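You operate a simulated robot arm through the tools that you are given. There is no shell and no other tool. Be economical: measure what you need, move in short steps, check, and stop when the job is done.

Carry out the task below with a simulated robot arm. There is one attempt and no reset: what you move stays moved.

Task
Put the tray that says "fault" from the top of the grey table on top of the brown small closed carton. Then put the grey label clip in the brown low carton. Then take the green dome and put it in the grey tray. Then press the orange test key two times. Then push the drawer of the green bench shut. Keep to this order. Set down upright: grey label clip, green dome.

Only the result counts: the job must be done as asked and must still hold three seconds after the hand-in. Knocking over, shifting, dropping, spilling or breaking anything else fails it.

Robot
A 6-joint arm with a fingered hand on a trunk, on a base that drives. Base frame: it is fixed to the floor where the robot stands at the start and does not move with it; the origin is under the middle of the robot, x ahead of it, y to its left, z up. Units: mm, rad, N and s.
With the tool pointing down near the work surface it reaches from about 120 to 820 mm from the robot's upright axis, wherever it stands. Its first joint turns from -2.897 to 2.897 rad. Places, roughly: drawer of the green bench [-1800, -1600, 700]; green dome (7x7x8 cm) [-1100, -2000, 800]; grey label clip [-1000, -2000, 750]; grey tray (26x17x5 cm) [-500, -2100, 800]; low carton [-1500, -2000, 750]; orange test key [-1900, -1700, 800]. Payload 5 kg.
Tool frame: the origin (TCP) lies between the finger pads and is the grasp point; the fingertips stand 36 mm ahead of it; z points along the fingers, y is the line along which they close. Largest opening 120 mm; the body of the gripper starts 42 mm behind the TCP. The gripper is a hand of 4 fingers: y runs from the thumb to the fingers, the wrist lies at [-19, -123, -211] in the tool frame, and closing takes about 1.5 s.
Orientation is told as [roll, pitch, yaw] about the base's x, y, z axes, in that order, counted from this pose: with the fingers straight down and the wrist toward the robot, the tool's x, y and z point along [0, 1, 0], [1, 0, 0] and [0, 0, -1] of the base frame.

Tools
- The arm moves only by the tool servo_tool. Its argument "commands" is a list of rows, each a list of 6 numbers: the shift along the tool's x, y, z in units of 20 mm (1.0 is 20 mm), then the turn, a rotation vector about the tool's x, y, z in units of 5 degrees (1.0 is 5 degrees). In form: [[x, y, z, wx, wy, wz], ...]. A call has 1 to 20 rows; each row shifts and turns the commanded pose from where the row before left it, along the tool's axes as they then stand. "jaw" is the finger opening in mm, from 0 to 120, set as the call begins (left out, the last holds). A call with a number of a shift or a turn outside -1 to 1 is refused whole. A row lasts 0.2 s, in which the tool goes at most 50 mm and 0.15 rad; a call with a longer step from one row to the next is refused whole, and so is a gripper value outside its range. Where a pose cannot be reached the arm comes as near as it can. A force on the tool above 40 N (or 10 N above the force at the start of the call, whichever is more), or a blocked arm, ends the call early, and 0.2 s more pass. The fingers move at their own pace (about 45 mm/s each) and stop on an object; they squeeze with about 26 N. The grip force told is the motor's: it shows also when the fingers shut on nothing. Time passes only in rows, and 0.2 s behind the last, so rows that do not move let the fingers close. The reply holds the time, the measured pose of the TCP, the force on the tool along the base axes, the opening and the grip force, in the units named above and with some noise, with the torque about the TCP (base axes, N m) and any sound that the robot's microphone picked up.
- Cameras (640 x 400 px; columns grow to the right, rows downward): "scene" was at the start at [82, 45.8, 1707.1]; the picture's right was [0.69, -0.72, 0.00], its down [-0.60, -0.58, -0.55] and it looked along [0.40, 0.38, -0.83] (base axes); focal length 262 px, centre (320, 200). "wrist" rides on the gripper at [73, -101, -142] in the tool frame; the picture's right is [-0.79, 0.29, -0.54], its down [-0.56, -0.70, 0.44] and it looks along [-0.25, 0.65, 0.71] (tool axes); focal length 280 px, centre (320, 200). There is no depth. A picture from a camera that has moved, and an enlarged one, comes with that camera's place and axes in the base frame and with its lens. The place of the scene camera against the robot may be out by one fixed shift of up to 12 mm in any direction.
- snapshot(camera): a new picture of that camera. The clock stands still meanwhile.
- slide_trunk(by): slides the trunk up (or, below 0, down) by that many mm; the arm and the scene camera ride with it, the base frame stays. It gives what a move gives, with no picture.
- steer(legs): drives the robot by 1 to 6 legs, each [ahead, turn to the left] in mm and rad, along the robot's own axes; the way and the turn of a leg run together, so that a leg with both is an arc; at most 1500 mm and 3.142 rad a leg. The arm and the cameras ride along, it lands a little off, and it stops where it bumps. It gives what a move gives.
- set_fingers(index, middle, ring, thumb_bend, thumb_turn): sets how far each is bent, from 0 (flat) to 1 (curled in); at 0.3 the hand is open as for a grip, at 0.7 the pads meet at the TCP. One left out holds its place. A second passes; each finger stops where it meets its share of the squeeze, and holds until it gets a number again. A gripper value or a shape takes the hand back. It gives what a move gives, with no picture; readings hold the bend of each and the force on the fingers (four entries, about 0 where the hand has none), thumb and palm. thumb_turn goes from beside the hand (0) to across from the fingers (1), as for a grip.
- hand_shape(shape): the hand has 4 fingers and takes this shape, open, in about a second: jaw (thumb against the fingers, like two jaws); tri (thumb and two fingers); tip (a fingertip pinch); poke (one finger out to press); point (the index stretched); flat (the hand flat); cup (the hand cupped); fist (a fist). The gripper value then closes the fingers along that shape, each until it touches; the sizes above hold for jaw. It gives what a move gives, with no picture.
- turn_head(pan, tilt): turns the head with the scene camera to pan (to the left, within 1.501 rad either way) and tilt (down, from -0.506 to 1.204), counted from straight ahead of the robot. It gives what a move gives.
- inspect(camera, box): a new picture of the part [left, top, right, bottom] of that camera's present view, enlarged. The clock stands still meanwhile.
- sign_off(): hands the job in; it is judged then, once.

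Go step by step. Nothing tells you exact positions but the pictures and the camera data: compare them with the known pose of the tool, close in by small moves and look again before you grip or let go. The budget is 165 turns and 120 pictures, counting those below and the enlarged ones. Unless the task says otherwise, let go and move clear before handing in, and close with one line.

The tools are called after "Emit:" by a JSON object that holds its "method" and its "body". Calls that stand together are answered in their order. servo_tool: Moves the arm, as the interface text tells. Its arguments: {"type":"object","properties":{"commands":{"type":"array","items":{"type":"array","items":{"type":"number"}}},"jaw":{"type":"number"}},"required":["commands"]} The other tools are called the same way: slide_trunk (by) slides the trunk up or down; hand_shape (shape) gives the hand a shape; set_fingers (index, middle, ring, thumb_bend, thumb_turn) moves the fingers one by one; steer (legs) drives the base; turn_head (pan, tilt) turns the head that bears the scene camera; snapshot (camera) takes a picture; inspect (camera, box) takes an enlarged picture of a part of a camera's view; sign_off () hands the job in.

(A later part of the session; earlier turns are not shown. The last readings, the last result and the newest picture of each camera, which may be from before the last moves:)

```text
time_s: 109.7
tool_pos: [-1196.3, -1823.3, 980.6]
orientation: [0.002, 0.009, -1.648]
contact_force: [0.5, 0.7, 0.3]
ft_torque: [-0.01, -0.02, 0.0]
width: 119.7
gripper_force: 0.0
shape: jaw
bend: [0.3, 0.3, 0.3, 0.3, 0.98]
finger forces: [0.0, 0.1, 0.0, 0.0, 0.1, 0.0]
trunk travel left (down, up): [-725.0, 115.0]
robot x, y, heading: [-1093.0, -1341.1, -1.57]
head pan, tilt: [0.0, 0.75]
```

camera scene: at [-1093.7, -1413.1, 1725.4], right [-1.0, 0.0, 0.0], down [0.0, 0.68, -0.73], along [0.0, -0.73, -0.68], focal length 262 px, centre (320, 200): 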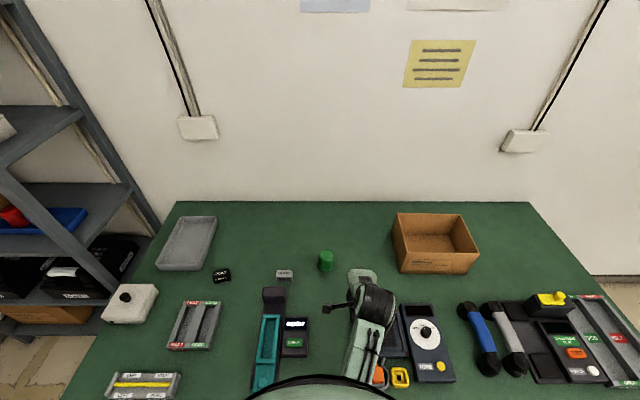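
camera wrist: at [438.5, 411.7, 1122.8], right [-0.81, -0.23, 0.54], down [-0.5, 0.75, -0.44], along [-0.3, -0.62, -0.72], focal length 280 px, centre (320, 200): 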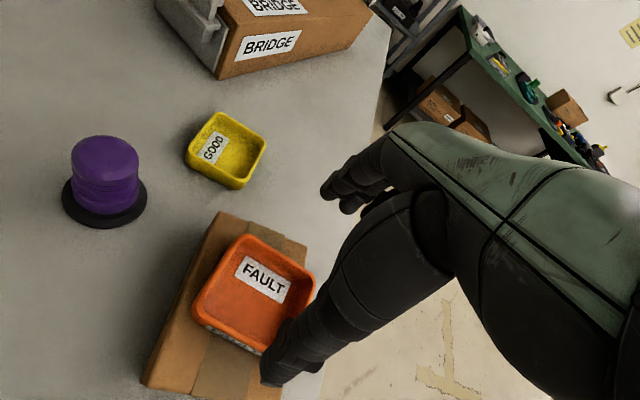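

Emit:
{"method": "servo_tool", "body": {"commands": [[0, 0, 0, 0, 0, -0.994], [0, 0, 0, 0, 0, -0.994], [0, 0, 0, 0, 0, -0.994], [0, 0, 0, 0, 0, -0.994], [0, 0, 0, 0, 0, -0.994], [0, 0, 0, 0, 0, -0.994], [0, 0, 0, 0, 0, -0.994], [0, 0, 0, 0, 0, -0.994], [0, 0, 0, 0, 0, -0.994], [0, 0, 0, 0, 0, -0.994], [0, 0, 0, 0, 0, -0.994], [0, 0, 0, 0, 0, -0.994], [0, 0, 0, 0, 0, -0.994], [0, 0, 0, 0, 0, -0.994], [0, 0, 0, 0, 0, -0.994], [0, 0, 0, 0, 0, -0.994], [0, 0, 0, 0, 0, -0.994], [0, 0, 0, 0, 0, -0.994], [0, 0, 0, 0, 0, -0.994]]}}

Emit:
{"method": "servo_tool", "body": {"commands": [[-0.58, 0.93, 0, 0, 0, 0], [-0.58, 0.93, 0, 0, 0, 0], [-0.58, 0.93, 0, 0, 0, 0], [-0.58, 0.93, 0, 0, 0, 0], [-0.58, 0.93, 0, 0, 0, 0], [-0.58, 0.93, 0, 0, 0, 0], [-0.58, 0.93, 0, 0, 0, 0], [-0.58, 0.93, 0, 0, 0, 0], [-0.58, 0.93, 0, 0, 0, 0], [-0.58, 0.93, 0, 0, 0, 0], [-0.58, 0.93, 0, 0, 0, 0], [-0.58, 0.93, 0, 0, 0, 0], [-0.58, 0.93, 0, 0, 0, 0]]}}

Emit:
{"method": "snapshot", "body": {"camera": "wrist"}}

Emit:
{"method": "snapshot", "body": {"camera": "scene"}}

```text
time_s: 113.7
tool_pos: [-1168.6, -1868.8, 906.1]
orientation: [0.01, -0.001, -0.001]
contact_force: [1.1, -0.5, 0.8]
ft_torque: [0.03, 0.0, -0.03]
width: 119.9
gripper_force: 0.1
shape: jaw
bend: [0.3, 0.3, 0.3, 0.3, 0.98]
finger forces: [0.0, 0.0, 0.0, 0.0, 0.0, 0.0]
out of reach, approached as far as the arm can: row 14, 15, 16, 17, 18, 19
trunk travel left (down, up): [-725.0, 115.0]
robot x, y, heading: [-1092.9, -1343.9, -1.573]
head pan, tilt: [0.0, 0.75]
```

```text
time_s: 116.5
tool_pos: [-926.2, -2018.4, 905.2]
orientation: [0.012, -0.002, 0.001]
contact_force: [-0.1, -0.4, 0.1]
ft_torque: [0.0, -0.04, 0.0]
width: 119.6
gripper_force: 0.1
shape: jaw
bend: [0.3, 0.3, 0.3, 0.3, 0.98]
finger forces: [0.0, 0.0, 0.0, 0.0, 0.0, 0.1]
trunk travel left (down, up): [-725.0, 115.0]
robot x, y, heading: [-1094.1, -1343.1, -1.567]
head pan, tilt: [0.0, 0.75]
```

```text
88 pictures are left
camera wrist: at [-1026.6, -1948.0, 1047.3], right [0.29, -0.79, 0.53], down [-0.7, -0.56, -0.45], along [0.65, -0.24, -0.72], focal length 280 px, centre (320, 200)
```

wrist: 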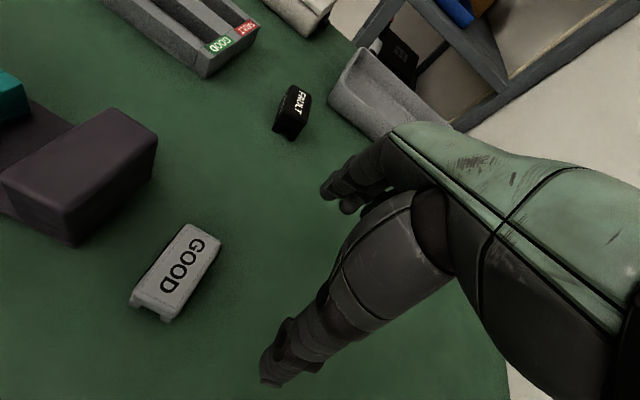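

```text
87 pictures are left
camera scene: at [-1092.6, -1459.2, 1725.2], right [-1.0, 0.0, 0.0], down [0.0, 0.68, -0.73], along [0.0, -0.73, -0.68], focal length 262 px, centre (320, 200)
```

scene: 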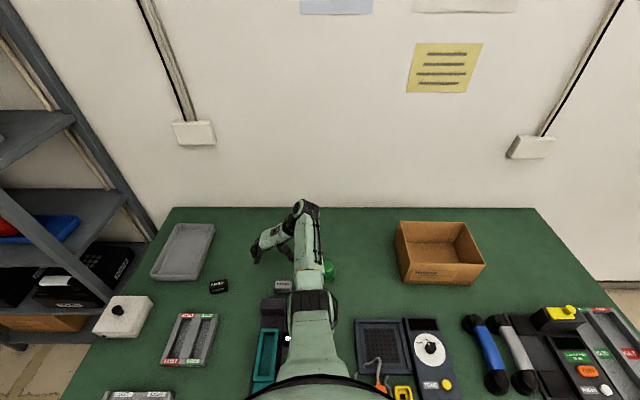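

By the wrist camera the clip is nearer (-950, -1941), and the bench may be a bit higher than I assumed. I'll move over it at this height and look again to triangulate.

Emit:
{"method": "servo_tool", "body": {"commands": [[0.9, -0.3, 0, 0, 0, 0], [0.9, -0.3, 0, 0, 0, 0], [0.9, -0.3, 0, 0, 0, 0], [0.9, -0.3, 0, 0, 0, 0], [0, 0, 0, 0, 0, 0]]}}

Emit:
{"method": "snapshot", "body": {"camera": "wrist"}}

Emit:
{"method": "inspect", "body": {"camera": "scene", "box": [220, 200, 350, 310]}}

```text
time_s: 117.7
tool_pos: [-950.0, -1947.4, 904.9]
orientation: [0.012, -0.002, 0.0]
contact_force: [0.2, 0.1, -0.5]
ft_torque: [-0.02, 0.0, 0.01]
width: 119.6
gripper_force: 0.1
shape: jaw
bend: [0.3, 0.3, 0.3, 0.3, 0.98]
finger forces: [0.0, 0.0, 0.0, 0.1, 0.0, 0.0]
trunk travel left (down, up): [-725.0, 115.0]
robot x, y, heading: [-1096.9, -1339.6, -1.57]
head pan, tilt: [0.0, 0.75]
```

```text
86 pictures are left
camera wrist: at [-1051.4, -1875.2, 1047.6], right [0.29, -0.8, 0.53], down [-0.7, -0.56, -0.45], along [0.65, -0.24, -0.72], focal length 280 px, centre (320, 200)
```

wrist: 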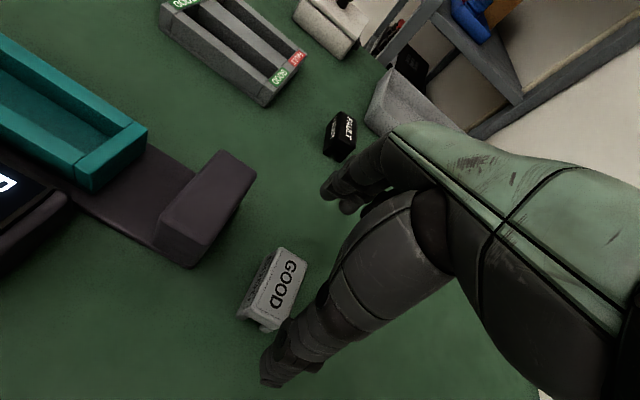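

```text
3.64 times, centred on (285, 255) of scene
camera zoom: at [-1093.3, -1459.4, 1725.2], right [-1.0, 0.0, 0.0], down [0.0, 0.68, -0.73], along [0.0, -0.73, -0.68], focal length 953 px, centre (447, 0)
```

zoom: 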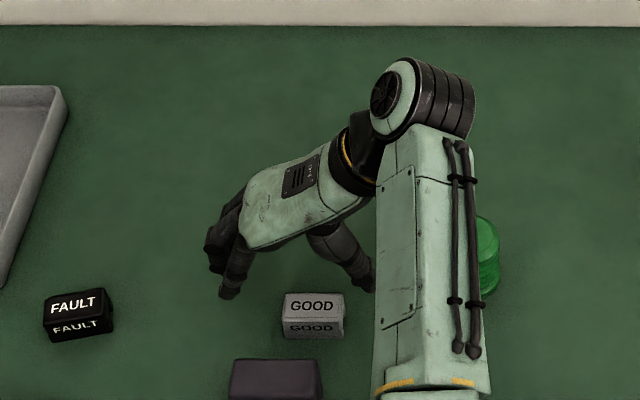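

Triangulating gives the clip top at z about 828, so the bench is at about 790. The clip centre is at (-959, -1943) and clears the post. I'll shift and lower.

Emit:
{"method": "servo_tool", "body": {"commands": [[0, -0.45, 0.5, 0, 0, 0], [0, 0, 1, 0, 0, 0], [0, 0, 1, 0, 0, 0], [0, 0, 0, 0, 0, 0]], "jaw": 105}}

Emit:
{"method": "snapshot", "body": {"camera": "wrist"}}

Emit:
{"method": "inspect", "body": {"camera": "scene", "box": [230, 240, 330, 310]}}

```text
time_s: 118.7
tool_pos: [-960.0, -1947.1, 855.1]
orientation: [0.01, -0.003, 0.001]
contact_force: [-0.2, 0.1, 0.8]
ft_torque: [-0.02, -0.02, 0.0]
width: 105.0
gripper_force: 0.1
shape: jaw
bend: [0.27, 0.32, 0.31, 0.43, 0.98]
finger forces: [0.0, 0.1, 0.0, 0.0, 0.0, 0.0]
trunk travel left (down, up): [-725.0, 115.0]
robot x, y, heading: [-1094.1, -1341.2, -1.566]
head pan, tilt: [0.0, 0.75]
```

```text
84 pictures are left
camera wrist: at [-1060.7, -1874.4, 998.1], right [0.29, -0.79, 0.54], down [-0.7, -0.56, -0.45], along [0.66, -0.24, -0.71], focal length 280 px, centre (320, 200)
```

wrist: 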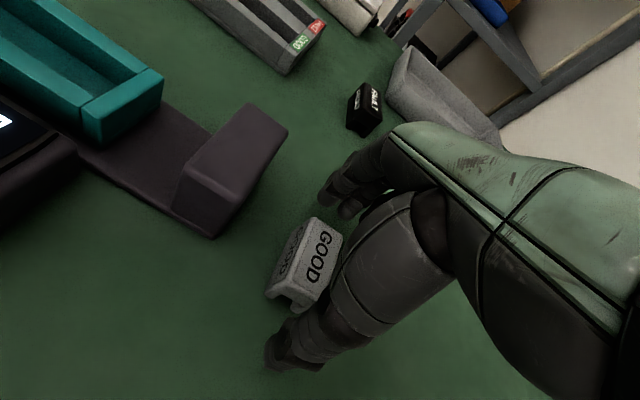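

```text
5.71 times, centred on (280, 275) of scene
camera zoom: at [-1093.7, -1458.5, 1725.3], right [-1.0, 0.0, 0.0], down [0.0, 0.68, -0.73], along [0.0, -0.73, -0.68], focal length 1497 px, centre (549, -229)
```

zoom: 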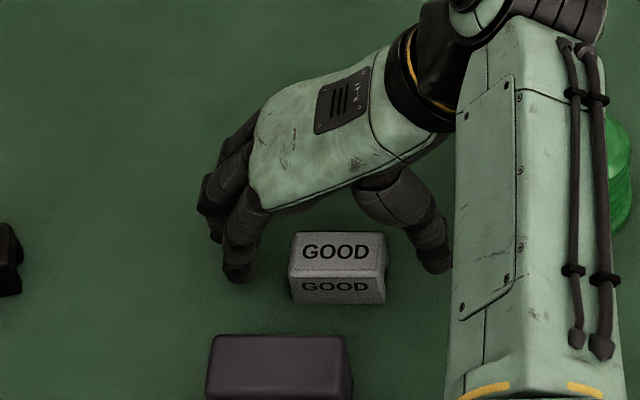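

The thumb and nearest finger are lined up with the clip. I'll lower the last bit and close.

Emit:
{"method": "servo_tool", "body": {"commands": [[0, 0, 0.6, 0, 0, 0], [0, 0, 0.45, 0, 0, 0], [0, 0, 0, 0, 0, 0]]}}

Emit:
{"method": "servo_tool", "body": {"commands": [[0, 0, 0, 0, 0, 0], [0, 0, 0, 0, 0, 0], [0, 0, 0, 0, 0, 0], [0, 0, 0, 0, 0, 0], [0, 0, 0, 0, 0, 0], [0, 0, 0, 0, 0, 0], [0, 0, 0, 0, 0, 0]], "jaw": 40}}

Emit:
{"method": "snapshot", "body": {"camera": "wrist"}}

Emit:
{"method": "inspect", "body": {"camera": "scene", "box": [230, 240, 330, 310]}}

```text
time_s: 119.5
tool_pos: [-959.1, -1946.7, 835.9]
orientation: [0.008, -0.003, 0.002]
contact_force: [-1.2, -0.2, 10.3]
ft_torque: [-0.11, -0.59, 0.01]
width: 104.4
gripper_force: 0.0
shape: jaw
bend: [0.27, 0.31, 0.31, 0.43, 0.98]
finger forces: [0.0, 9.9, 0.1, 0.1, 0.0, 0.0]
trunk travel left (down, up): [-725.0, 115.0]
robot x, y, heading: [-1094.7, -1341.2, -1.57]
head pan, tilt: [0.0, 0.75]
```

```text
time_s: 121.1
tool_pos: [-959.3, -1946.7, 836.2]
orientation: [0.006, -0.004, 0.001]
contact_force: [0.8, -2.3, 18.7]
ft_torque: [0.11, -0.31, -0.16]
width: 47.1
gripper_force: 26.3
shape: jaw
bend: [0.75, 0.48, 0.51, 0.76, 1.0]
finger forces: [29.3, 4.8, 0.0, 0.0, 27.2, 0.0]
trunk travel left (down, up): [-725.0, 115.0]
robot x, y, heading: [-1094.6, -1344.2, -1.566]
head pan, tilt: [0.0, 0.75]
```

```text
82 pictures are left
camera wrist: at [-1060.7, -1873.2, 978.1], right [0.29, -0.79, 0.54], down [-0.7, -0.56, -0.45], along [0.66, -0.25, -0.71], focal length 280 px, centre (320, 200)
```

wrist: 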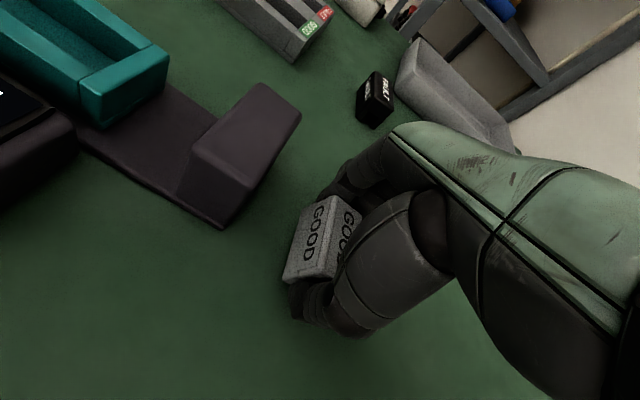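

```text
5.71 times, centred on (280, 275) of scene
camera zoom: at [-1094.1, -1456.2, 1725.6], right [-1.0, 0.0, 0.0], down [0.0, 0.68, -0.73], along [0.0, -0.73, -0.68], focal length 1497 px, centre (549, -229)
```

zoom: 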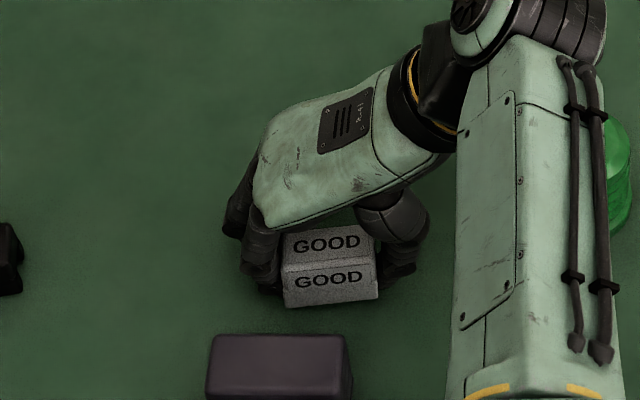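

The clip tilted in the grip because the fingertips reached the bench and curled under it. I'll let it settle back by opening slowly, then look.

Emit:
{"method": "servo_tool", "body": {"commands": [[0, 0, 0, 0, 0, 0], [0, 0, 0, 0, 0, 0], [0, 0, 0, 0, 0, 0], [0, 0, 0, 0, 0, 0], [0, 0, 0, 0, 0, 0], [0, 0, 0, 0, 0, 0]], "jaw": 100}}

Emit:
{"method": "servo_tool", "body": {"commands": [[0, 0, -0.5, 0, 0, 0], [0, 0, -1, 0, 0, 0], [0, 0, -1, 0, 0, 0]]}}

Emit:
{"method": "inspect", "body": {"camera": "scene", "box": [230, 240, 330, 310]}}

Emit:
{"method": "snapshot", "body": {"camera": "wrist"}}

```text
time_s: 122.5
tool_pos: [-960.3, -1945.5, 835.7]
orientation: [0.008, -0.003, 0.001]
contact_force: [-0.8, 1.4, 14.4]
ft_torque: [-0.17, -0.85, 0.1]
width: 99.3
gripper_force: 0.1
shape: jaw
bend: [0.26, 0.31, 0.32, 0.48, 0.99]
finger forces: [0.0, 14.6, 0.0, 0.0, 0.0, 0.1]
trunk travel left (down, up): [-725.0, 115.0]
robot x, y, heading: [-1096.9, -1340.9, -1.567]
head pan, tilt: [0.0, 0.75]
```

```text
time_s: 123.3
tool_pos: [-958.9, -1945.8, 885.2]
orientation: [0.011, -0.002, 0.0]
contact_force: [-0.2, 0.8, 0.7]
ft_torque: [0.01, -0.03, -0.01]
width: 99.9
gripper_force: 0.0
shape: jaw
bend: [0.26, 0.33, 0.32, 0.48, 0.99]
finger forces: [0.0, 0.0, 0.0, 0.1, 0.1, 0.0]
trunk travel left (down, up): [-725.0, 115.0]
robot x, y, heading: [-1096.5, -1339.5, -1.567]
head pan, tilt: [0.0, 0.75]
```

```text
5.71 times, centred on (280, 275) of scene
camera zoom: at [-1093.4, -1458.9, 1725.2], right [-1.0, 0.0, 0.0], down [0.0, 0.68, -0.73], along [0.0, -0.73, -0.68], focal length 1497 px, centre (549, -229)
```

zoom: 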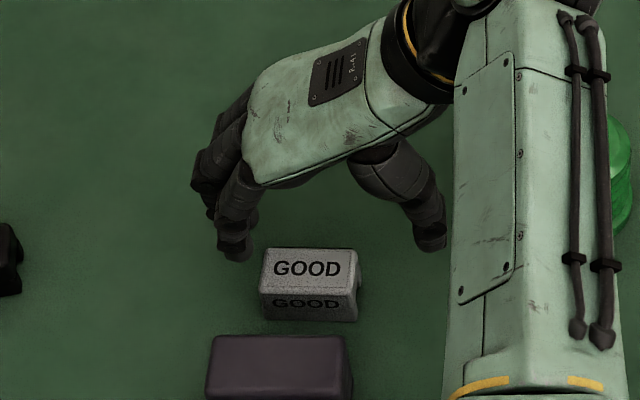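

```text
79 pictures are left
camera wrist: at [-1060.5, -1874.2, 1026.6], right [0.29, -0.8, 0.53], down [-0.7, -0.56, -0.45], along [0.65, -0.24, -0.72], focal length 280 px, centre (320, 200)
```

wrist: 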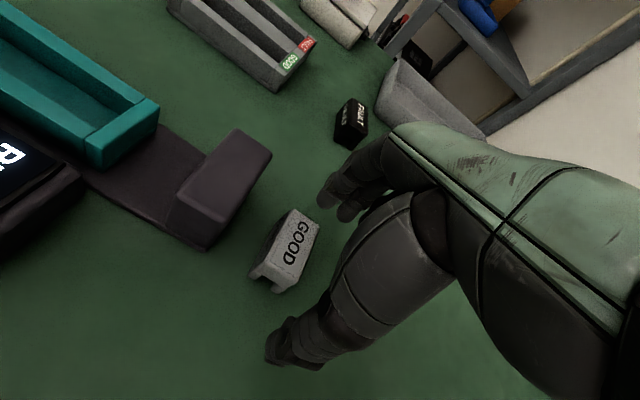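

The clip settled upright at about (-943, -1931). I'll centre again so two fingers and the thumb share it, and grip a little higher so nothing touches the bench.

Emit:
{"method": "servo_tool", "body": {"commands": [[1.0, 0.8, 0, 0, 0, 0], [0, 0, 1, 0, 0, 0], [0, 0, 0.9, 0, 0, 0], [0, 0, 0, 0, 0, 0]]}}

Emit:
{"method": "inspect", "body": {"camera": "scene", "box": [230, 240, 330, 310]}}

Emit:
{"method": "snapshot", "body": {"camera": "wrist"}}

```text
time_s: 124.3
tool_pos: [-943.3, -1924.6, 846.2]
orientation: [0.01, -0.001, 0.0]
contact_force: [-0.2, -0.5, 0.6]
ft_torque: [0.06, 0.0, 0.04]
width: 99.9
gripper_force: 0.0
shape: jaw
bend: [0.26, 0.33, 0.32, 0.48, 0.99]
finger forces: [0.0, 0.0, 0.1, 0.0, 0.0, 0.1]
trunk travel left (down, up): [-725.0, 115.0]
robot x, y, heading: [-1095.4, -1340.4, -1.574]
head pan, tilt: [0.0, 0.75]
```

```text
5.71 times, centred on (280, 275) of scene
camera zoom: at [-1093.3, -1458.0, 1725.4], right [-1.0, 0.0, 0.0], down [0.0, 0.68, -0.73], along [0.0, -0.73, -0.68], focal length 1497 px, centre (549, -229)
```

zoom: 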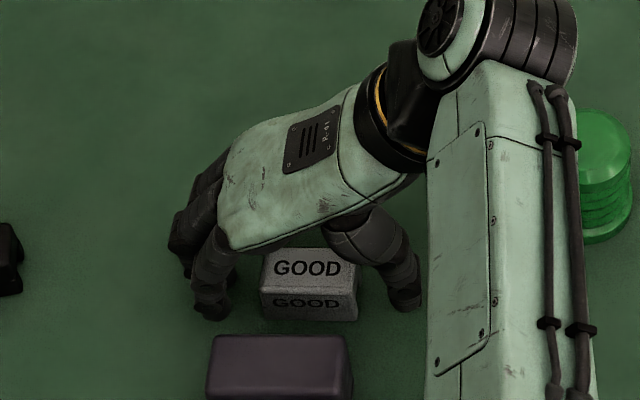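

```text
77 pictures are left
camera wrist: at [-1043.9, -1853.4, 989.3], right [0.29, -0.79, 0.53], down [-0.7, -0.56, -0.45], along [0.65, -0.24, -0.72], focal length 280 px, centre (320, 200)
```

wrist: 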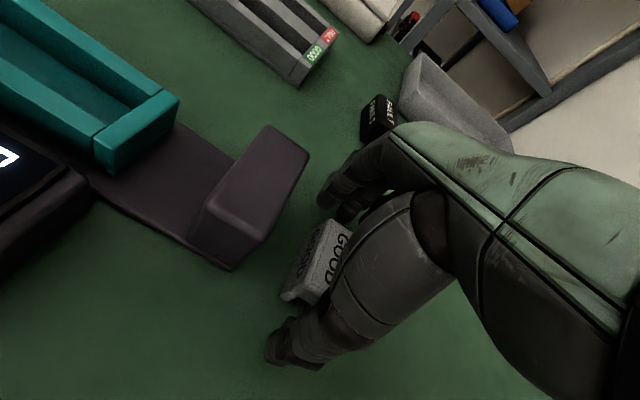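

The clip is a channel open at its ends, so closing along x pushed the thumb into it. I'll rise, turn the hand 90° and grip across its solid walls, with the thumb in the gap by the post.

Emit:
{"method": "servo_tool", "body": {"commands": [[0, 0, -1, 0, 0, 0], [0, 0, -1, 0, 0, 0], [0, 0, -1, 0, 0, 0]], "jaw": 62}}

Emit:
{"method": "servo_tool", "body": {"commands": [[0, 0, 0, 0, 0, 1], [0, 0, 0, 0, 0, 1], [0, 0, 0, 0, 0, 1], [0, 0, 0, 0, 0, 1], [0, 0, 0, 0, 0, 1], [0, 0, 0, 0, 0, 1], [0, 0, 0, 0, 0, 1], [0, 0, 0, 0, 0, 1], [0, 0, 0, 0, 0, 1], [0, 0, 0, 0, 0, 1], [0, 0, 0, 0, 0, 1], [0, 0, 0, 0, 0, 1], [0, 0, 0, 0, 0, 1], [0, 0, 0, 0, 0, 1], [0, 0, 0, 0, 0, 1], [0, 0, 0, 0, 0, 1], [0, 0, 0, 0, 0, 1], [0, 0, 0, 0, 0, 1], [0, 0, 0, 0, 0, 0.6]]}}

Emit:
{"method": "snapshot", "body": {"camera": "wrist"}}

Emit:
{"method": "inspect", "body": {"camera": "scene", "box": [230, 240, 330, 310]}}

```text
time_s: 125.1
tool_pos: [-943.5, -1926.5, 907.5]
orientation: [0.01, -0.003, 0.001]
contact_force: [-0.3, -0.4, 0.6]
ft_torque: [0.02, -0.03, 0.01]
width: 62.7
gripper_force: 0.0
shape: jaw
bend: [0.74, 0.44, 0.41, 0.69, 1.0]
finger forces: [0.0, 0.1, 0.0, 0.0, 0.0, 0.0]
trunk travel left (down, up): [-725.0, 115.0]
robot x, y, heading: [-1096.0, -1344.2, -1.572]
head pan, tilt: [0.0, 0.75]
```

```text
time_s: 129.1
tool_pos: [-944.0, -1926.2, 907.1]
orientation: [0.001, 0.012, -1.624]
contact_force: [0.2, 0.0, 0.5]
ft_torque: [-0.03, -0.01, 0.01]
width: 62.4
gripper_force: 0.1
shape: jaw
bend: [0.74, 0.44, 0.41, 0.69, 1.0]
finger forces: [0.0, 0.0, 0.1, 0.0, 0.0, 0.1]
trunk travel left (down, up): [-725.0, 115.0]
robot x, y, heading: [-1095.7, -1342.0, -1.574]
head pan, tilt: [0.0, 0.75]
```

```text
76 pictures are left
camera wrist: at [-865.3, -1830.3, 1050.2], right [-0.8, -0.25, 0.54], down [-0.52, 0.73, -0.44], along [-0.28, -0.63, -0.72], focal length 280 px, centre (320, 200)
```

wrist: 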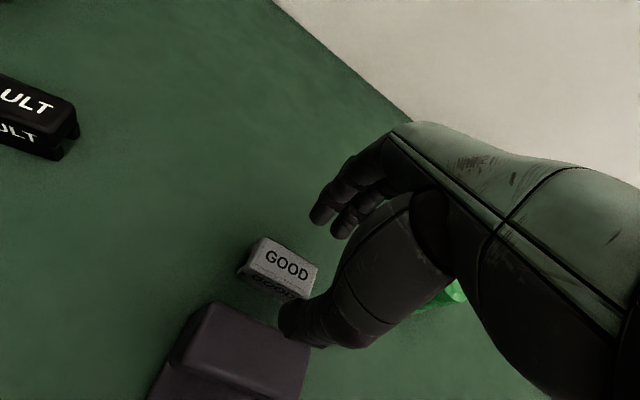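

```text
5.71 times, centred on (280, 275) of scene
camera zoom: at [-1093.4, -1458.6, 1725.3], right [-1.0, 0.0, 0.0], down [0.0, 0.68, -0.73], along [0.0, -0.73, -0.68], focal length 1497 px, centre (549, -229)
```

zoom: 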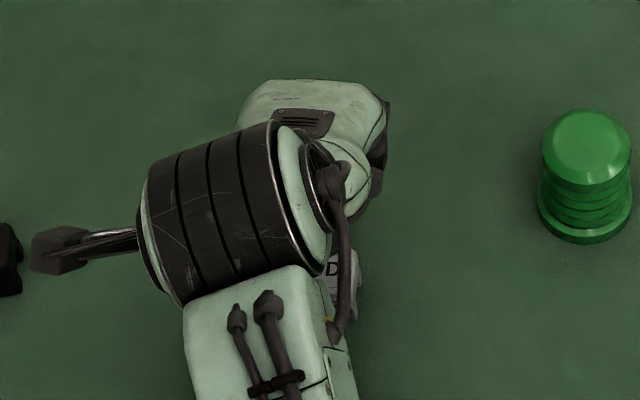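

The clip is at (-941, -1938) with about 42 mm between it and the post. I'll set the TCP to y = -1942 and lower with the narrow opening.

Emit:
{"method": "servo_tool", "body": {"commands": [[0.19, 0.79, 0, 0, 0, 0], [0, 0, 1, 0, 0, 0], [0, 0, 1, 0, 0, 0], [0, 0, 0, 0, 0, 0]]}}

Emit:
{"method": "snapshot", "body": {"camera": "wrist"}}

```text
time_s: 130.1
tool_pos: [-939.5, -1942.7, 867.0]
orientation: [0.002, 0.011, -1.622]
contact_force: [-0.1, -0.1, -0.6]
ft_torque: [0.01, 0.0, 0.0]
width: 62.5
gripper_force: 0.0
shape: jaw
bend: [0.74, 0.44, 0.41, 0.69, 1.0]
finger forces: [0.0, 0.0, 0.1, 0.0, 0.0, 0.1]
trunk travel left (down, up): [-725.0, 115.0]
robot x, y, heading: [-1095.8, -1342.8, -1.572]
head pan, tilt: [0.0, 0.75]
```

```text
74 pictures are left
camera wrist: at [-862.3, -1845.8, 1009.5], right [-0.8, -0.25, 0.54], down [-0.52, 0.73, -0.44], along [-0.28, -0.63, -0.72], focal length 280 px, centre (320, 200)
```

wrist: 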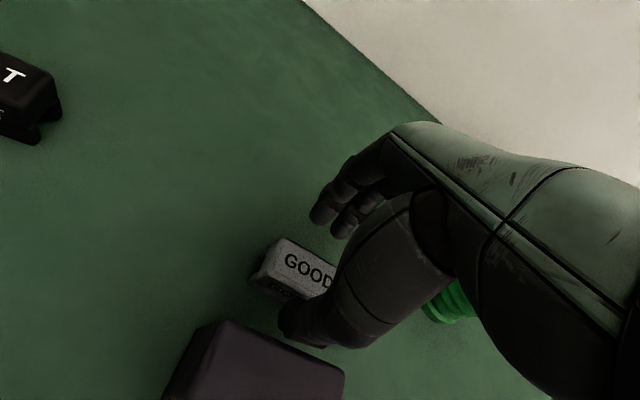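

Emit:
{"method": "servo_tool", "body": {"commands": [[0, 0, 0.5, 0, 0, 0], [0, 0, 0.5, 0, 0, 0], [0, 0, 0, 0, 0, 0]]}}

Emit:
{"method": "snapshot", "body": {"camera": "wrist"}}

```text
time_s: 130.9
tool_pos: [-941.3, -1942.0, 847.4]
orientation: [0.003, 0.011, -1.62]
contact_force: [0.0, -1.0, -0.5]
ft_torque: [0.03, -0.01, -0.01]
width: 61.9
gripper_force: 0.1
shape: jaw
bend: [0.74, 0.44, 0.41, 0.69, 1.0]
finger forces: [0.1, 0.0, 0.0, 0.1, 0.7, 0.0]
trunk travel left (down, up): [-725.0, 115.0]
robot x, y, heading: [-1097.4, -1341.5, -1.569]
head pan, tilt: [0.0, 0.75]
```

```text
73 pictures are left
camera wrist: at [-862.5, -1845.3, 989.8], right [-0.8, -0.25, 0.54], down [-0.52, 0.73, -0.44], along [-0.28, -0.63, -0.72], focal length 280 px, centre (320, 200)
```

wrist: 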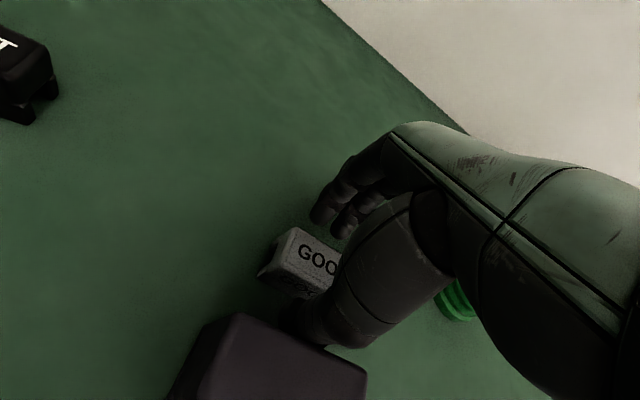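

The thumb is in the gap between post and clip. I'll close now.

Emit:
{"method": "servo_tool", "body": {"commands": [[0, 0, 0, 0, 0, 0], [0, 0, 0, 0, 0, 0], [0, 0, 0, 0, 0, 0], [0, 0, 0, 0, 0, 0], [0, 0, 0, 0, 0, 0], [0, 0, 0, 0, 0, 0]], "jaw": 15}}

Emit:
{"method": "snapshot", "body": {"camera": "wrist"}}

```text
time_s: 132.3
tool_pos: [-940.5, -1941.6, 848.1]
orientation: [0.002, 0.01, -1.621]
contact_force: [-0.4, 0.7, -0.4]
ft_torque: [0.02, -0.05, -0.03]
width: 27.1
gripper_force: 25.6
shape: jaw
bend: [0.73, 0.58, 0.59, 0.74, 1.0]
finger forces: [13.7, 6.5, 2.9, 0.0, 23.3, 0.0]
trunk travel left (down, up): [-725.0, 115.0]
robot x, y, heading: [-1095.3, -1343.9, -1.573]
head pan, tilt: [0.0, 0.75]
```

```text
72 pictures are left
camera wrist: at [-862.5, -1845.2, 989.8], right [-0.8, -0.25, 0.54], down [-0.52, 0.73, -0.44], along [-0.28, -0.63, -0.72], focal length 280 px, centre (320, 200)
```

wrist: 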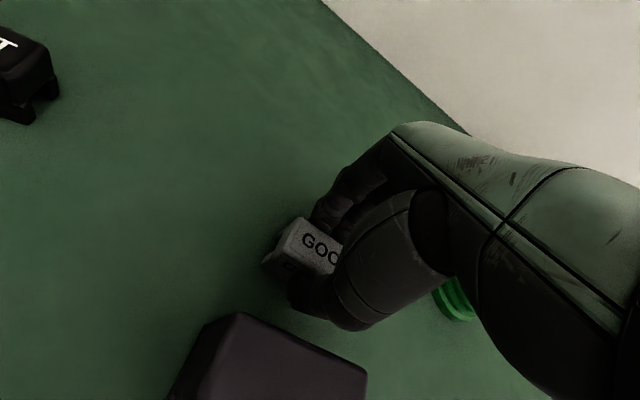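

The clip is held level at 27 mm. I'll lift it.

Emit:
{"method": "servo_tool", "body": {"commands": [[0, 0, -0.5, 0, 0, 0], [0, 0, -1, 0, 0, 0], [0, 0, -1, 0, 0, 0], [0, 0, -1, 0, 0, 0], [0, 0, -1, 0, 0, 0], [0, 0, -1, 0, 0, 0], [0, 0, -1, 0, 0, 0], [0, 0, -1, 0, 0, 0], [0, -1, -1, 0, 0, 0], [0, -1, -1, 0, 0, 0], [0, -1, -1, 0, 0, 0]]}}

Emit:
{"method": "snapshot", "body": {"camera": "wrist"}}

Emit:
{"method": "snapshot", "body": {"camera": "scene"}}

```text
time_s: 134.7
tool_pos: [-936.7, -1883.6, 1058.6]
orientation: [0.001, 0.01, -1.623]
contact_force: [-0.3, 0.0, 0.0]
ft_torque: [-0.01, -0.04, -0.01]
width: 26.8
gripper_force: 25.7
shape: jaw
bend: [0.73, 0.58, 0.59, 0.74, 1.0]
finger forces: [13.8, 6.5, 3.0, 0.1, 23.3, 0.0]
trunk travel left (down, up): [-725.0, 115.0]
robot x, y, heading: [-1091.5, -1344.5, -1.565]
head pan, tilt: [0.0, 0.75]
```

```text
71 pictures are left
camera wrist: at [-859.7, -1786.7, 1200.2], right [-0.8, -0.25, 0.54], down [-0.52, 0.73, -0.44], along [-0.28, -0.63, -0.72], focal length 280 px, centre (320, 200)
```

wrist: 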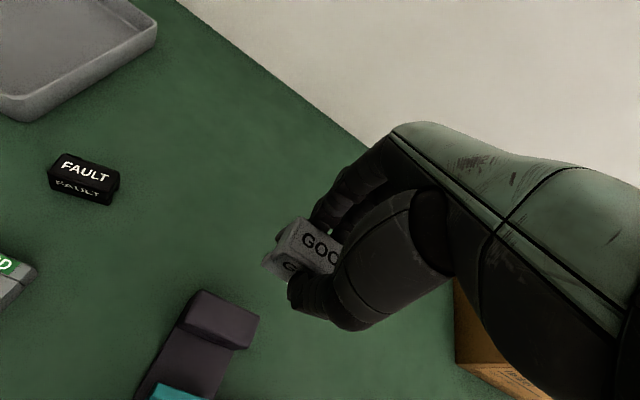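

```text
70 pictures are left
camera scene: at [-1093.4, -1457.9, 1725.3], right [-1.0, 0.0, 0.0], down [0.0, 0.68, -0.73], along [0.0, -0.73, -0.68], focal length 262 px, centre (320, 200)
```

scene: 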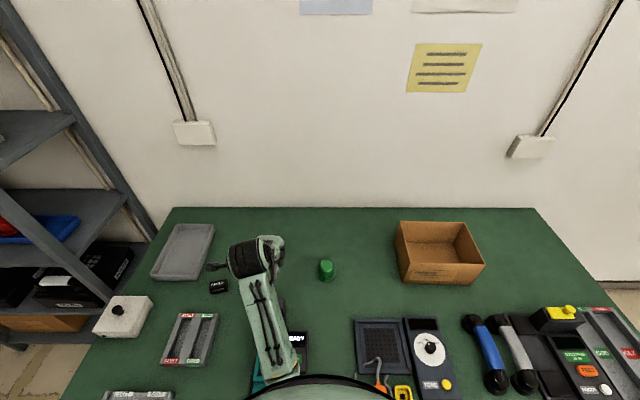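

The clip is held. The carton spans about x -1417 to -1684 and y -1972 to -2171, with its rim at z about 937. I'll back off and shift right, staying clear of the open drawer, to bring the carton within reach.

Emit:
{"method": "steer", "body": {"legs": [[-380, 0], [0, -0.4], [395, 0], [0, 0.4]]}}

Emit:
{"method": "turn_head", "body": {"pan": -0.3, "tilt": 0.75}}

Emit:
{"method": "snapshot", "body": {"camera": "scene"}}

```text
time_s: 141.6
tool_pos: [-1092.1, -1867.6, 1057.4]
orientation: [0.002, 0.01, -1.623]
contact_force: [-0.2, 0.2, -0.5]
ft_torque: [-0.02, 0.01, -0.02]
width: 27.0
gripper_force: 25.8
shape: jaw
bend: [0.73, 0.58, 0.59, 0.75, 1.0]
finger forces: [13.7, 6.5, 3.0, 0.1, 23.1, 0.1]
trunk travel left (down, up): [-725.0, 115.0]
robot x, y, heading: [-1249.9, -1324.1, -1.571]
head pan, tilt: [0.0, 0.75]
```

```text
time_s: 142.4
tool_pos: [-1092.0, -1867.7, 1056.7]
orientation: [0.003, 0.009, -1.622]
contact_force: [1.3, 0.0, -0.4]
ft_torque: [-0.01, 0.03, 0.02]
width: 26.9
gripper_force: 25.9
shape: jaw
bend: [0.73, 0.58, 0.59, 0.75, 1.0]
finger forces: [13.7, 6.5, 2.9, 0.0, 23.1, 0.0]
trunk travel left (down, up): [-725.0, 115.0]
robot x, y, heading: [-1247.3, -1323.3, -1.573]
head pan, tilt: [-0.3, 0.75]
```

```text
69 pictures are left
camera scene: at [-1271.7, -1437.8, 1725.3], right [-0.96, 0.29, 0.0], down [0.2, 0.65, -0.73], along [-0.22, -0.7, -0.68], focal length 262 px, centre (320, 200)
```

scene: 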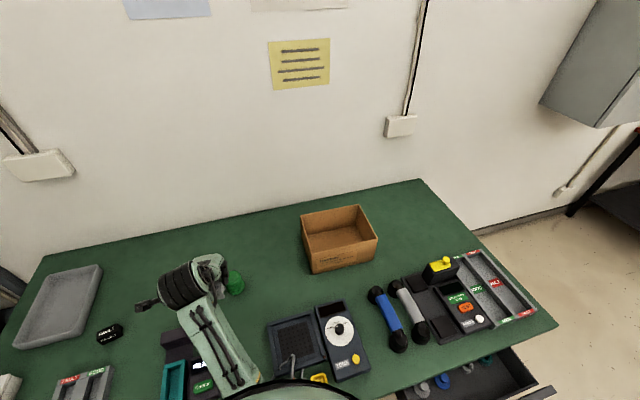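

Emit:
{"method": "steer", "body": {"legs": [[20, 0]]}}

Emit:
{"method": "servo_tool", "body": {"commands": [[0, 0, 0, 0, 0, 0.95], [0, 0, 0, 0, 0, 0.95], [0, 0, 0, 0, 0, 0.95], [-0.943, 0.913, 0, 0, 0, 0], [-0.943, 0.913, 0, 0, 0, 0], [-0.943, 0.913, 0, 0, 0, 0], [-0.943, 0.913, 0, 0, 0, 0], [-0.943, 0.913, 0, 0, 0, 0], [-0.943, 0.913, 0, 0, 0, 0], [-0.943, 0.913, 0, 0, 0, 0], [-0.943, 0.913, 0, 0, 0, 0], [-0.943, 0.913, 0, 0, 0, 0], [-0.943, 0.913, 0, 0, 0, 0], [-0.943, 0.913, 0, 0, 0, 0], [-0.943, 0.913, 0, 0, 0, 0], [-0.943, 0.913, 0, 0, 0, 0], [-0.943, 0.913, 0, 0, 0, 0], [-0.943, 0.913, 0, 0, 0, 0], [-0.943, 0.913, 0, 0, 0, 0], [-0.943, 0.913, 0, 0, 0, 0]]}}

Emit:
{"method": "snapshot", "body": {"camera": "wrist"}}

Emit:
{"method": "snapshot", "body": {"camera": "scene"}}

```text
time_s: 143.2
tool_pos: [-1092.1, -1884.0, 1058.2]
orientation: [0.003, 0.008, -1.623]
contact_force: [0.1, 0.2, 0.6]
ft_torque: [-0.04, 0.0, -0.02]
width: 26.7
gripper_force: 26.2
shape: jaw
bend: [0.73, 0.58, 0.59, 0.75, 1.0]
finger forces: [13.7, 6.5, 3.0, 0.0, 23.2, 0.0]
trunk travel left (down, up): [-725.0, 115.0]
robot x, y, heading: [-1247.0, -1341.1, -1.567]
head pan, tilt: [-0.3, 0.75]
```

```text
time_s: 147.4
tool_pos: [-1490.7, -2089.3, 1053.8]
orientation: [0.0, 0.011, -1.871]
contact_force: [0.1, -0.7, -0.6]
ft_torque: [0.02, -0.01, -0.04]
width: 27.0
gripper_force: 25.6
shape: jaw
bend: [0.73, 0.58, 0.59, 0.75, 1.0]
finger forces: [13.8, 6.5, 3.1, 0.0, 23.0, 0.1]
trunk travel left (down, up): [-725.0, 115.0]
robot x, y, heading: [-1251.9, -1346.1, -1.569]
head pan, tilt: [-0.3, 0.75]
```

```text
68 pictures are left
camera wrist: at [-1392.5, -2014.7, 1196.4], right [-0.84, -0.05, 0.54], down [-0.33, 0.84, -0.44], along [-0.43, -0.54, -0.72], focal length 280 px, centre (320, 200)
```

wrist: 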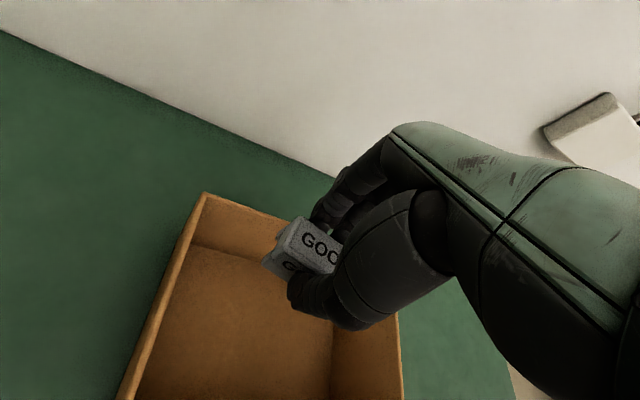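

```text
67 pictures are left
camera scene: at [-1273.3, -1457.9, 1725.2], right [-0.96, 0.3, 0.0], down [0.2, 0.65, -0.73], along [-0.22, -0.7, -0.68], focal length 262 px, centre (320, 200)
```

scene: 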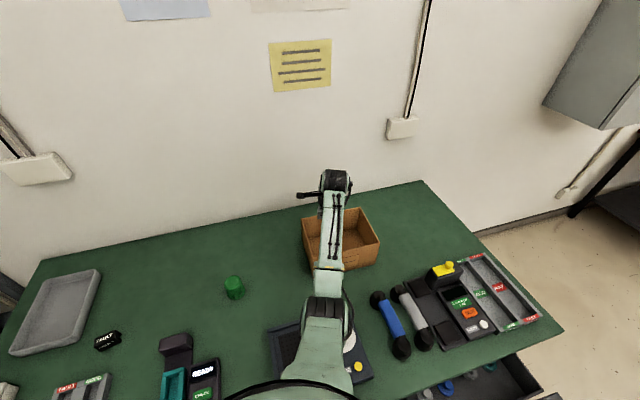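

The hand is over the left part of the carton with room on all sides. I'll shift 20 mm further in and lower partway.

Emit:
{"method": "servo_tool", "body": {"commands": [[-1, 0, 0, 0, 0, 0], [0, 0, 1, 0, 0, 0], [0, 0, 1, 0, 0, 0], [0, 0, 1, 0, 0, 0], [0, 0, 1, 0, 0, 0], [0, 0, 1, 0, 0, 0], [0, 0, 0, 0, 0, 0]]}}

Emit:
{"method": "snapshot", "body": {"camera": "wrist"}}

Emit:
{"method": "inspect", "body": {"camera": "scene", "box": [270, 160, 410, 280]}}

```text
time_s: 149.0
tool_pos: [-1510.9, -2081.3, 955.4]
orientation: [-0.002, 0.01, -1.872]
contact_force: [-0.3, 0.7, 0.5]
ft_torque: [-0.02, -0.01, 0.0]
width: 26.8
gripper_force: 25.8
shape: jaw
bend: [0.73, 0.58, 0.6, 0.75, 1.0]
finger forces: [13.8, 6.5, 3.1, 0.0, 23.2, 0.0]
trunk travel left (down, up): [-725.0, 115.0]
robot x, y, heading: [-1247.9, -1347.0, -1.569]
head pan, tilt: [-0.3, 0.75]
```

```text
66 pictures are left
camera wrist: at [-1411.2, -2007.1, 1097.3], right [-0.84, -0.05, 0.54], down [-0.33, 0.84, -0.43], along [-0.43, -0.54, -0.72], focal length 280 px, centre (320, 200)
```

wrist: 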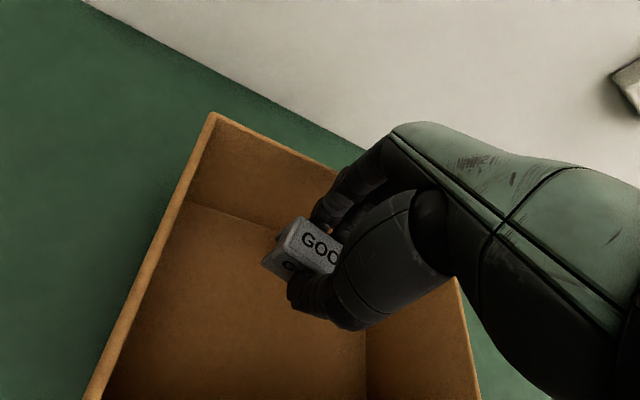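

```text
3.33 times, centred on (340, 220) of scene
camera zoom: at [-1272.2, -1457.3, 1725.3], right [-0.96, 0.3, 0.0], down [0.2, 0.65, -0.73], along [-0.22, -0.7, -0.68], focal length 873 px, centre (253, 133)
```

zoom: 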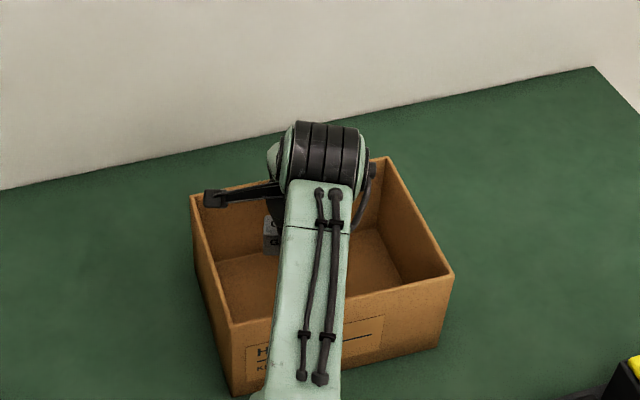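

It is inside the carton with clearance. I'll lower the rest carefully.

Emit:
{"method": "servo_tool", "body": {"commands": [[0, 0, 1, 0, 0, 0], [0, 0, 1, 0, 0, 0], [0, 0, 1, 0, 0, 0], [0, 0, 1, 0, 0, 0], [0, 0, 0.5, 0, 0, 0], [0, 0, 0, 0, 0, 0]]}}

Emit:
{"method": "servo_tool", "body": {"commands": [[0, 0, 0.2, 0, 0, 0], [0, 0, 0.15, 0, 0, 0], [0, 0, 0, 0, 0, 0]]}}

Emit:
{"method": "snapshot", "body": {"camera": "wrist"}}

```text
time_s: 150.4
tool_pos: [-1510.9, -2080.5, 865.4]
orientation: [-0.003, 0.012, -1.872]
contact_force: [-0.4, -0.4, -0.2]
ft_torque: [0.02, 0.01, -0.03]
width: 26.9
gripper_force: 26.5
shape: jaw
bend: [0.73, 0.58, 0.6, 0.75, 1.0]
finger forces: [13.8, 6.3, 3.1, 0.1, 23.1, 0.0]
trunk travel left (down, up): [-725.0, 115.0]
robot x, y, heading: [-1248.0, -1344.6, -1.571]
head pan, tilt: [-0.3, 0.75]
```

```text
time_s: 151.2
tool_pos: [-1510.2, -2080.4, 857.3]
orientation: [-0.002, 0.011, -1.872]
contact_force: [-0.9, 0.4, -0.4]
ft_torque: [-0.01, 0.02, 0.02]
width: 26.9
gripper_force: 25.8
shape: jaw
bend: [0.73, 0.58, 0.6, 0.75, 1.0]
finger forces: [13.8, 6.3, 3.2, 0.1, 23.1, 0.1]
trunk travel left (down, up): [-725.0, 115.0]
robot x, y, heading: [-1248.5, -1346.2, -1.573]
head pan, tilt: [-0.3, 0.75]
```

```text
64 pictures are left
camera wrist: at [-1410.6, -2006.1, 999.7], right [-0.84, -0.05, 0.54], down [-0.33, 0.84, -0.43], along [-0.43, -0.54, -0.72], focal length 280 px, centre (320, 200)
```

wrist: 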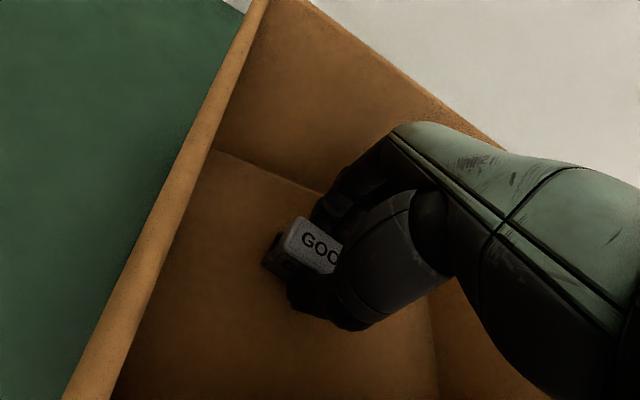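

Emit:
{"method": "servo_tool", "body": {"commands": [[0, 0, 0.15, 0, 0, 0], [0, 0, 0.1, 0, 0, 0], [0, 0, 0, 0, 0, 0]]}}

Emit:
{"method": "servo_tool", "body": {"commands": [[0, 0, 0.1, 0, 0, 0], [0, 0, 0.1, 0, 0, 0], [0, 0, 0, 0, 0, 0]]}}

```text
time_s: 152.0
tool_pos: [-1509.7, -2080.2, 852.8]
orientation: [-0.003, 0.007, -1.873]
contact_force: [0.7, 1.6, 5.1]
ft_torque: [-0.03, 0.01, 0.02]
width: 26.9
gripper_force: 25.9
shape: jaw
bend: [0.73, 0.58, 0.6, 0.75, 1.0]
finger forces: [14.5, 6.8, 3.2, 0.0, 24.6, 0.1]
trunk travel left (down, up): [-725.0, 115.0]
robot x, y, heading: [-1246.2, -1344.7, -1.571]
head pan, tilt: [-0.3, 0.75]
```

```text
time_s: 152.8
tool_pos: [-1510.8, -2080.0, 852.7]
orientation: [-0.003, 0.005, -1.871]
contact_force: [-1.0, 0.2, 21.9]
ft_torque: [-0.02, 0.03, 0.0]
width: 27.8
gripper_force: 25.9
shape: jaw
bend: [0.73, 0.58, 0.6, 0.75, 1.0]
finger forces: [16.7, 8.0, 3.9, 0.1, 27.8, 0.0]
trunk travel left (down, up): [-725.0, 115.0]
robot x, y, heading: [-1247.1, -1344.8, -1.572]
head pan, tilt: [-0.3, 0.75]
```

It is on the carton floor. I'll open moderately and rise straight up.

Emit:
{"method": "servo_tool", "body": {"commands": [[0, 0, -0.1, 0, 0, 0], [0, 0, 0, 0, 0, 0], [0, 0, 0, 0, 0, 0], [0, 0, 0, 0, 0, 0], [0, 0, 0, 0, 0, 0], [0, 0, 0, 0, 0, 0], [0, 0, -0.5, 0, 0, 0], [0, 0, -1, 0, 0, 0], [0, 0, -1, 0, 0, 0], [0, 0, -1, 0, 0, 0], [0, 0, -1, 0, 0, 0], [0, 0, -1, 0, 0, 0], [0, 0, -1, 0, 0, 0], [0, 0, -1, 0, 0, 0], [0, 0, -1, 0, 0, 0], [0, 0, -1, 0, 0, 0], [0, 0, -1, 0, 0, 0]], "jaw": 62}}

Emit:
{"method": "snapshot", "body": {"camera": "wrist"}}

```text
time_s: 156.4
tool_pos: [-1509.9, -2081.6, 1060.8]
orientation: [-0.002, 0.012, -1.873]
contact_force: [0.5, 0.5, 0.0]
ft_torque: [-0.02, -0.01, -0.01]
width: 61.5
gripper_force: 0.0
shape: jaw
bend: [0.74, 0.44, 0.41, 0.69, 1.0]
finger forces: [0.0, 0.1, 0.0, 0.0, 0.0, 0.0]
trunk travel left (down, up): [-725.0, 115.0]
robot x, y, heading: [-1247.4, -1342.6, -1.572]
head pan, tilt: [-0.3, 0.75]
```

```text
63 pictures are left
camera wrist: at [-1410.6, -2007.5, 1202.7], right [-0.84, -0.05, 0.54], down [-0.33, 0.84, -0.43], along [-0.43, -0.54, -0.72], focal length 280 px, centre (320, 200)
```

wrist: 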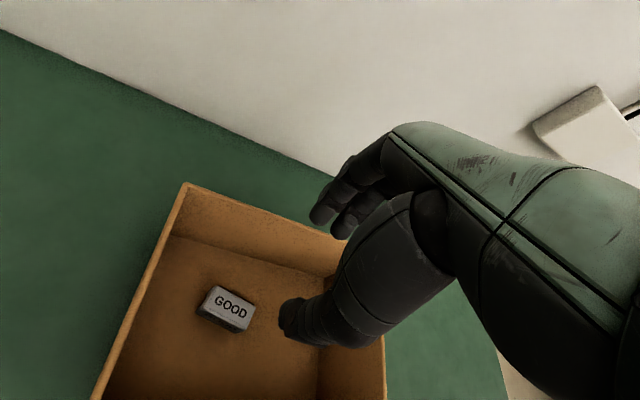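

The clip stands upright in the carton. Next is the green dome, near (-1122, -2011). I'll move over it.

Emit:
{"method": "servo_tool", "body": {"commands": [[0, 0, 0, 0, 0, -0.93], [0, 0, 0, 0, 0, -0.93], [0, 0, 0, 0, 0, -0.93], [0, 0, 0, 0, 0, -0.93], [0, 0, 0, 0, 0, -0.93], [0, 0, 0, 0, 0, -0.93]], "jaw": 115}}

Emit:
{"method": "servo_tool", "body": {"commands": [[0.985, 0, 0, 0, 0, 0], [0.985, 0, 0, 0, 0, 0], [0.985, 0, 0, 0, 0, 0], [0.985, 0, 0, 0, 0, 0], [0.985, 0, 0, 0, 0, 0], [0.985, 0, 0, 0, 0, 0], [0.985, 0, 0, 0, 0, 0], [0.985, 0, 0, 0, 0, 0], [0.985, 0, 0, 0, 0, 0], [0.985, 0, 0, 0, 0, 0], [0.985, 0, 0, 0, 0, 0], [0.985, 0, 0, 0, 0, 0], [0.985, 0, 0, 0, 0, 0], [0.985, 0, 0, 0, 0, 0], [0.985, 0, 0, 0, 0, 0], [0.985, 0, 0, 0, 0, 0], [0.985, 0, 0, 0, 0, 0], [0.985, 0, 0, 0, 0, 0], [0.985, 0, 0, 0, 0, 0], [0.985, 0, 0, 0, 0, 0]]}}

Emit:
{"method": "snapshot", "body": {"camera": "wrist"}}

```text
time_s: 157.8
tool_pos: [-1509.1, -2083.5, 1059.6]
orientation: [0.006, 0.008, -1.383]
contact_force: [0.7, -0.9, -0.6]
ft_torque: [0.03, -0.01, 0.03]
width: 114.8
gripper_force: 0.1
shape: jaw
bend: [0.31, 0.31, 0.3, 0.31, 0.98]
finger forces: [0.0, 0.1, 0.0, 0.1, 0.0, 0.0]
trunk travel left (down, up): [-725.0, 115.0]
robot x, y, heading: [-1249.0, -1345.4, -1.572]
head pan, tilt: [-0.3, 0.75]
```

```text
time_s: 162.0
tool_pos: [-1121.2, -2008.7, 1061.8]
orientation: [0.004, 0.01, -1.385]
contact_force: [0.4, 0.1, 0.0]
ft_torque: [0.01, 0.02, -0.03]
width: 114.7
gripper_force: 0.0
shape: jaw
bend: [0.31, 0.31, 0.3, 0.31, 0.98]
finger forces: [0.0, 0.1, 0.0, 0.1, 0.0, 0.0]
trunk travel left (down, up): [-725.0, 115.0]
robot x, y, heading: [-1251.4, -1343.5, -1.571]
head pan, tilt: [-0.3, 0.75]
```

```text
62 pictures are left
camera wrist: at [-1068.8, -1897.0, 1204.1], right [-0.72, -0.43, 0.54], down [-0.68, 0.59, -0.44], along [-0.13, -0.68, -0.72], focal length 280 px, centre (320, 200)
```

wrist: 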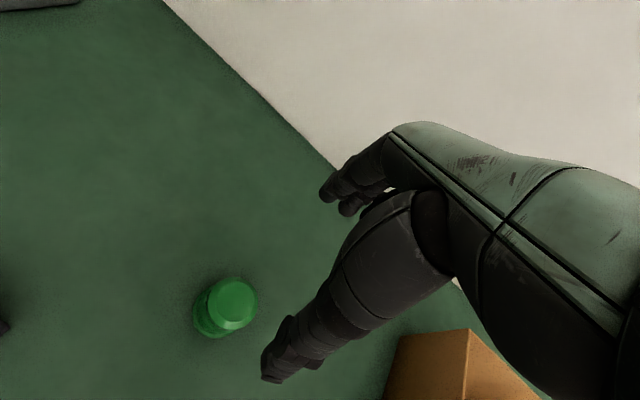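

The dome top is at about (-1118, -2006), under the TCP. I'll lower partway and recheck.

Emit:
{"method": "servo_tool", "body": {"commands": [[0.1, 0, 1, 0, 0, 0], [0, 0, 1, 0, 0, 0], [0, 0, 1, 0, 0, 0], [0, 0, 1, 0, 0, 0], [0, 0, 1, 0, 0, 0], [0, 0, 1, 0, 0, 0], [0, 0, 1, 0, 0, 0], [0, 0, 0, 0, 0, 0]]}}

Emit:
{"method": "snapshot", "body": {"camera": "wrist"}}

Emit:
{"method": "inspect", "body": {"camera": "scene", "box": [170, 220, 300, 320]}}

```text
time_s: 163.8
tool_pos: [-1120.7, -2008.9, 922.6]
orientation: [0.003, 0.011, -1.386]
contact_force: [0.3, -0.2, 0.1]
ft_torque: [-0.01, 0.02, 0.02]
width: 114.8
gripper_force: 0.1
shape: jaw
bend: [0.31, 0.31, 0.3, 0.31, 0.98]
finger forces: [0.1, 0.0, 0.1, 0.0, 0.0, 0.0]
trunk travel left (down, up): [-725.0, 115.0]
robot x, y, heading: [-1249.9, -1348.2, -1.572]
head pan, tilt: [-0.3, 0.75]
```

```text
61 pictures are left
camera wrist: at [-1068.3, -1896.1, 1064.3], right [-0.72, -0.43, 0.54], down [-0.68, 0.59, -0.44], along [-0.13, -0.68, -0.72], focal length 280 px, centre (320, 200)
```

wrist: 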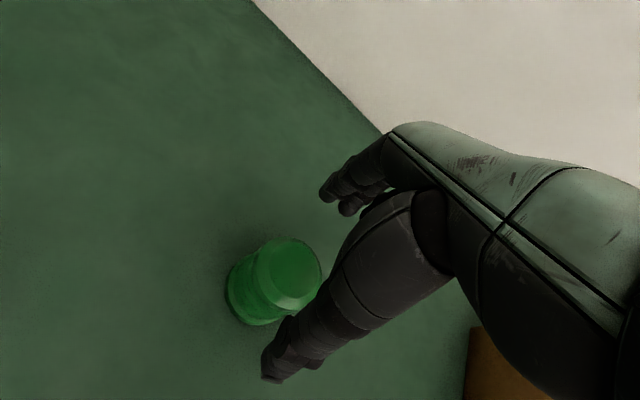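

```text
4.00 times, centred on (235, 270) of scene
camera zoom: at [-1271.9, -1457.2, 1725.3], right [-0.96, 0.3, 0.0], down [0.2, 0.65, -0.73], along [-0.22, -0.7, -0.68], focal length 1048 px, centre (660, -80)
```

zoom: 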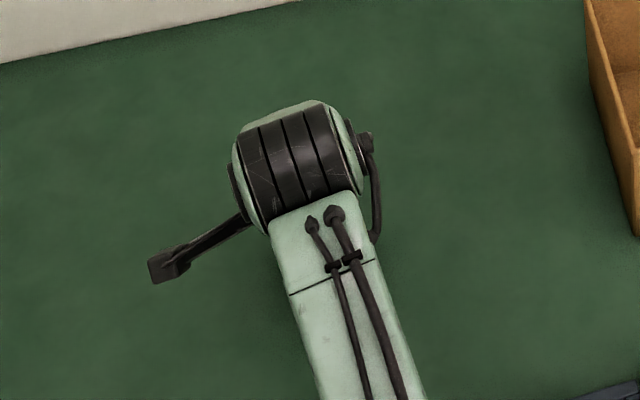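

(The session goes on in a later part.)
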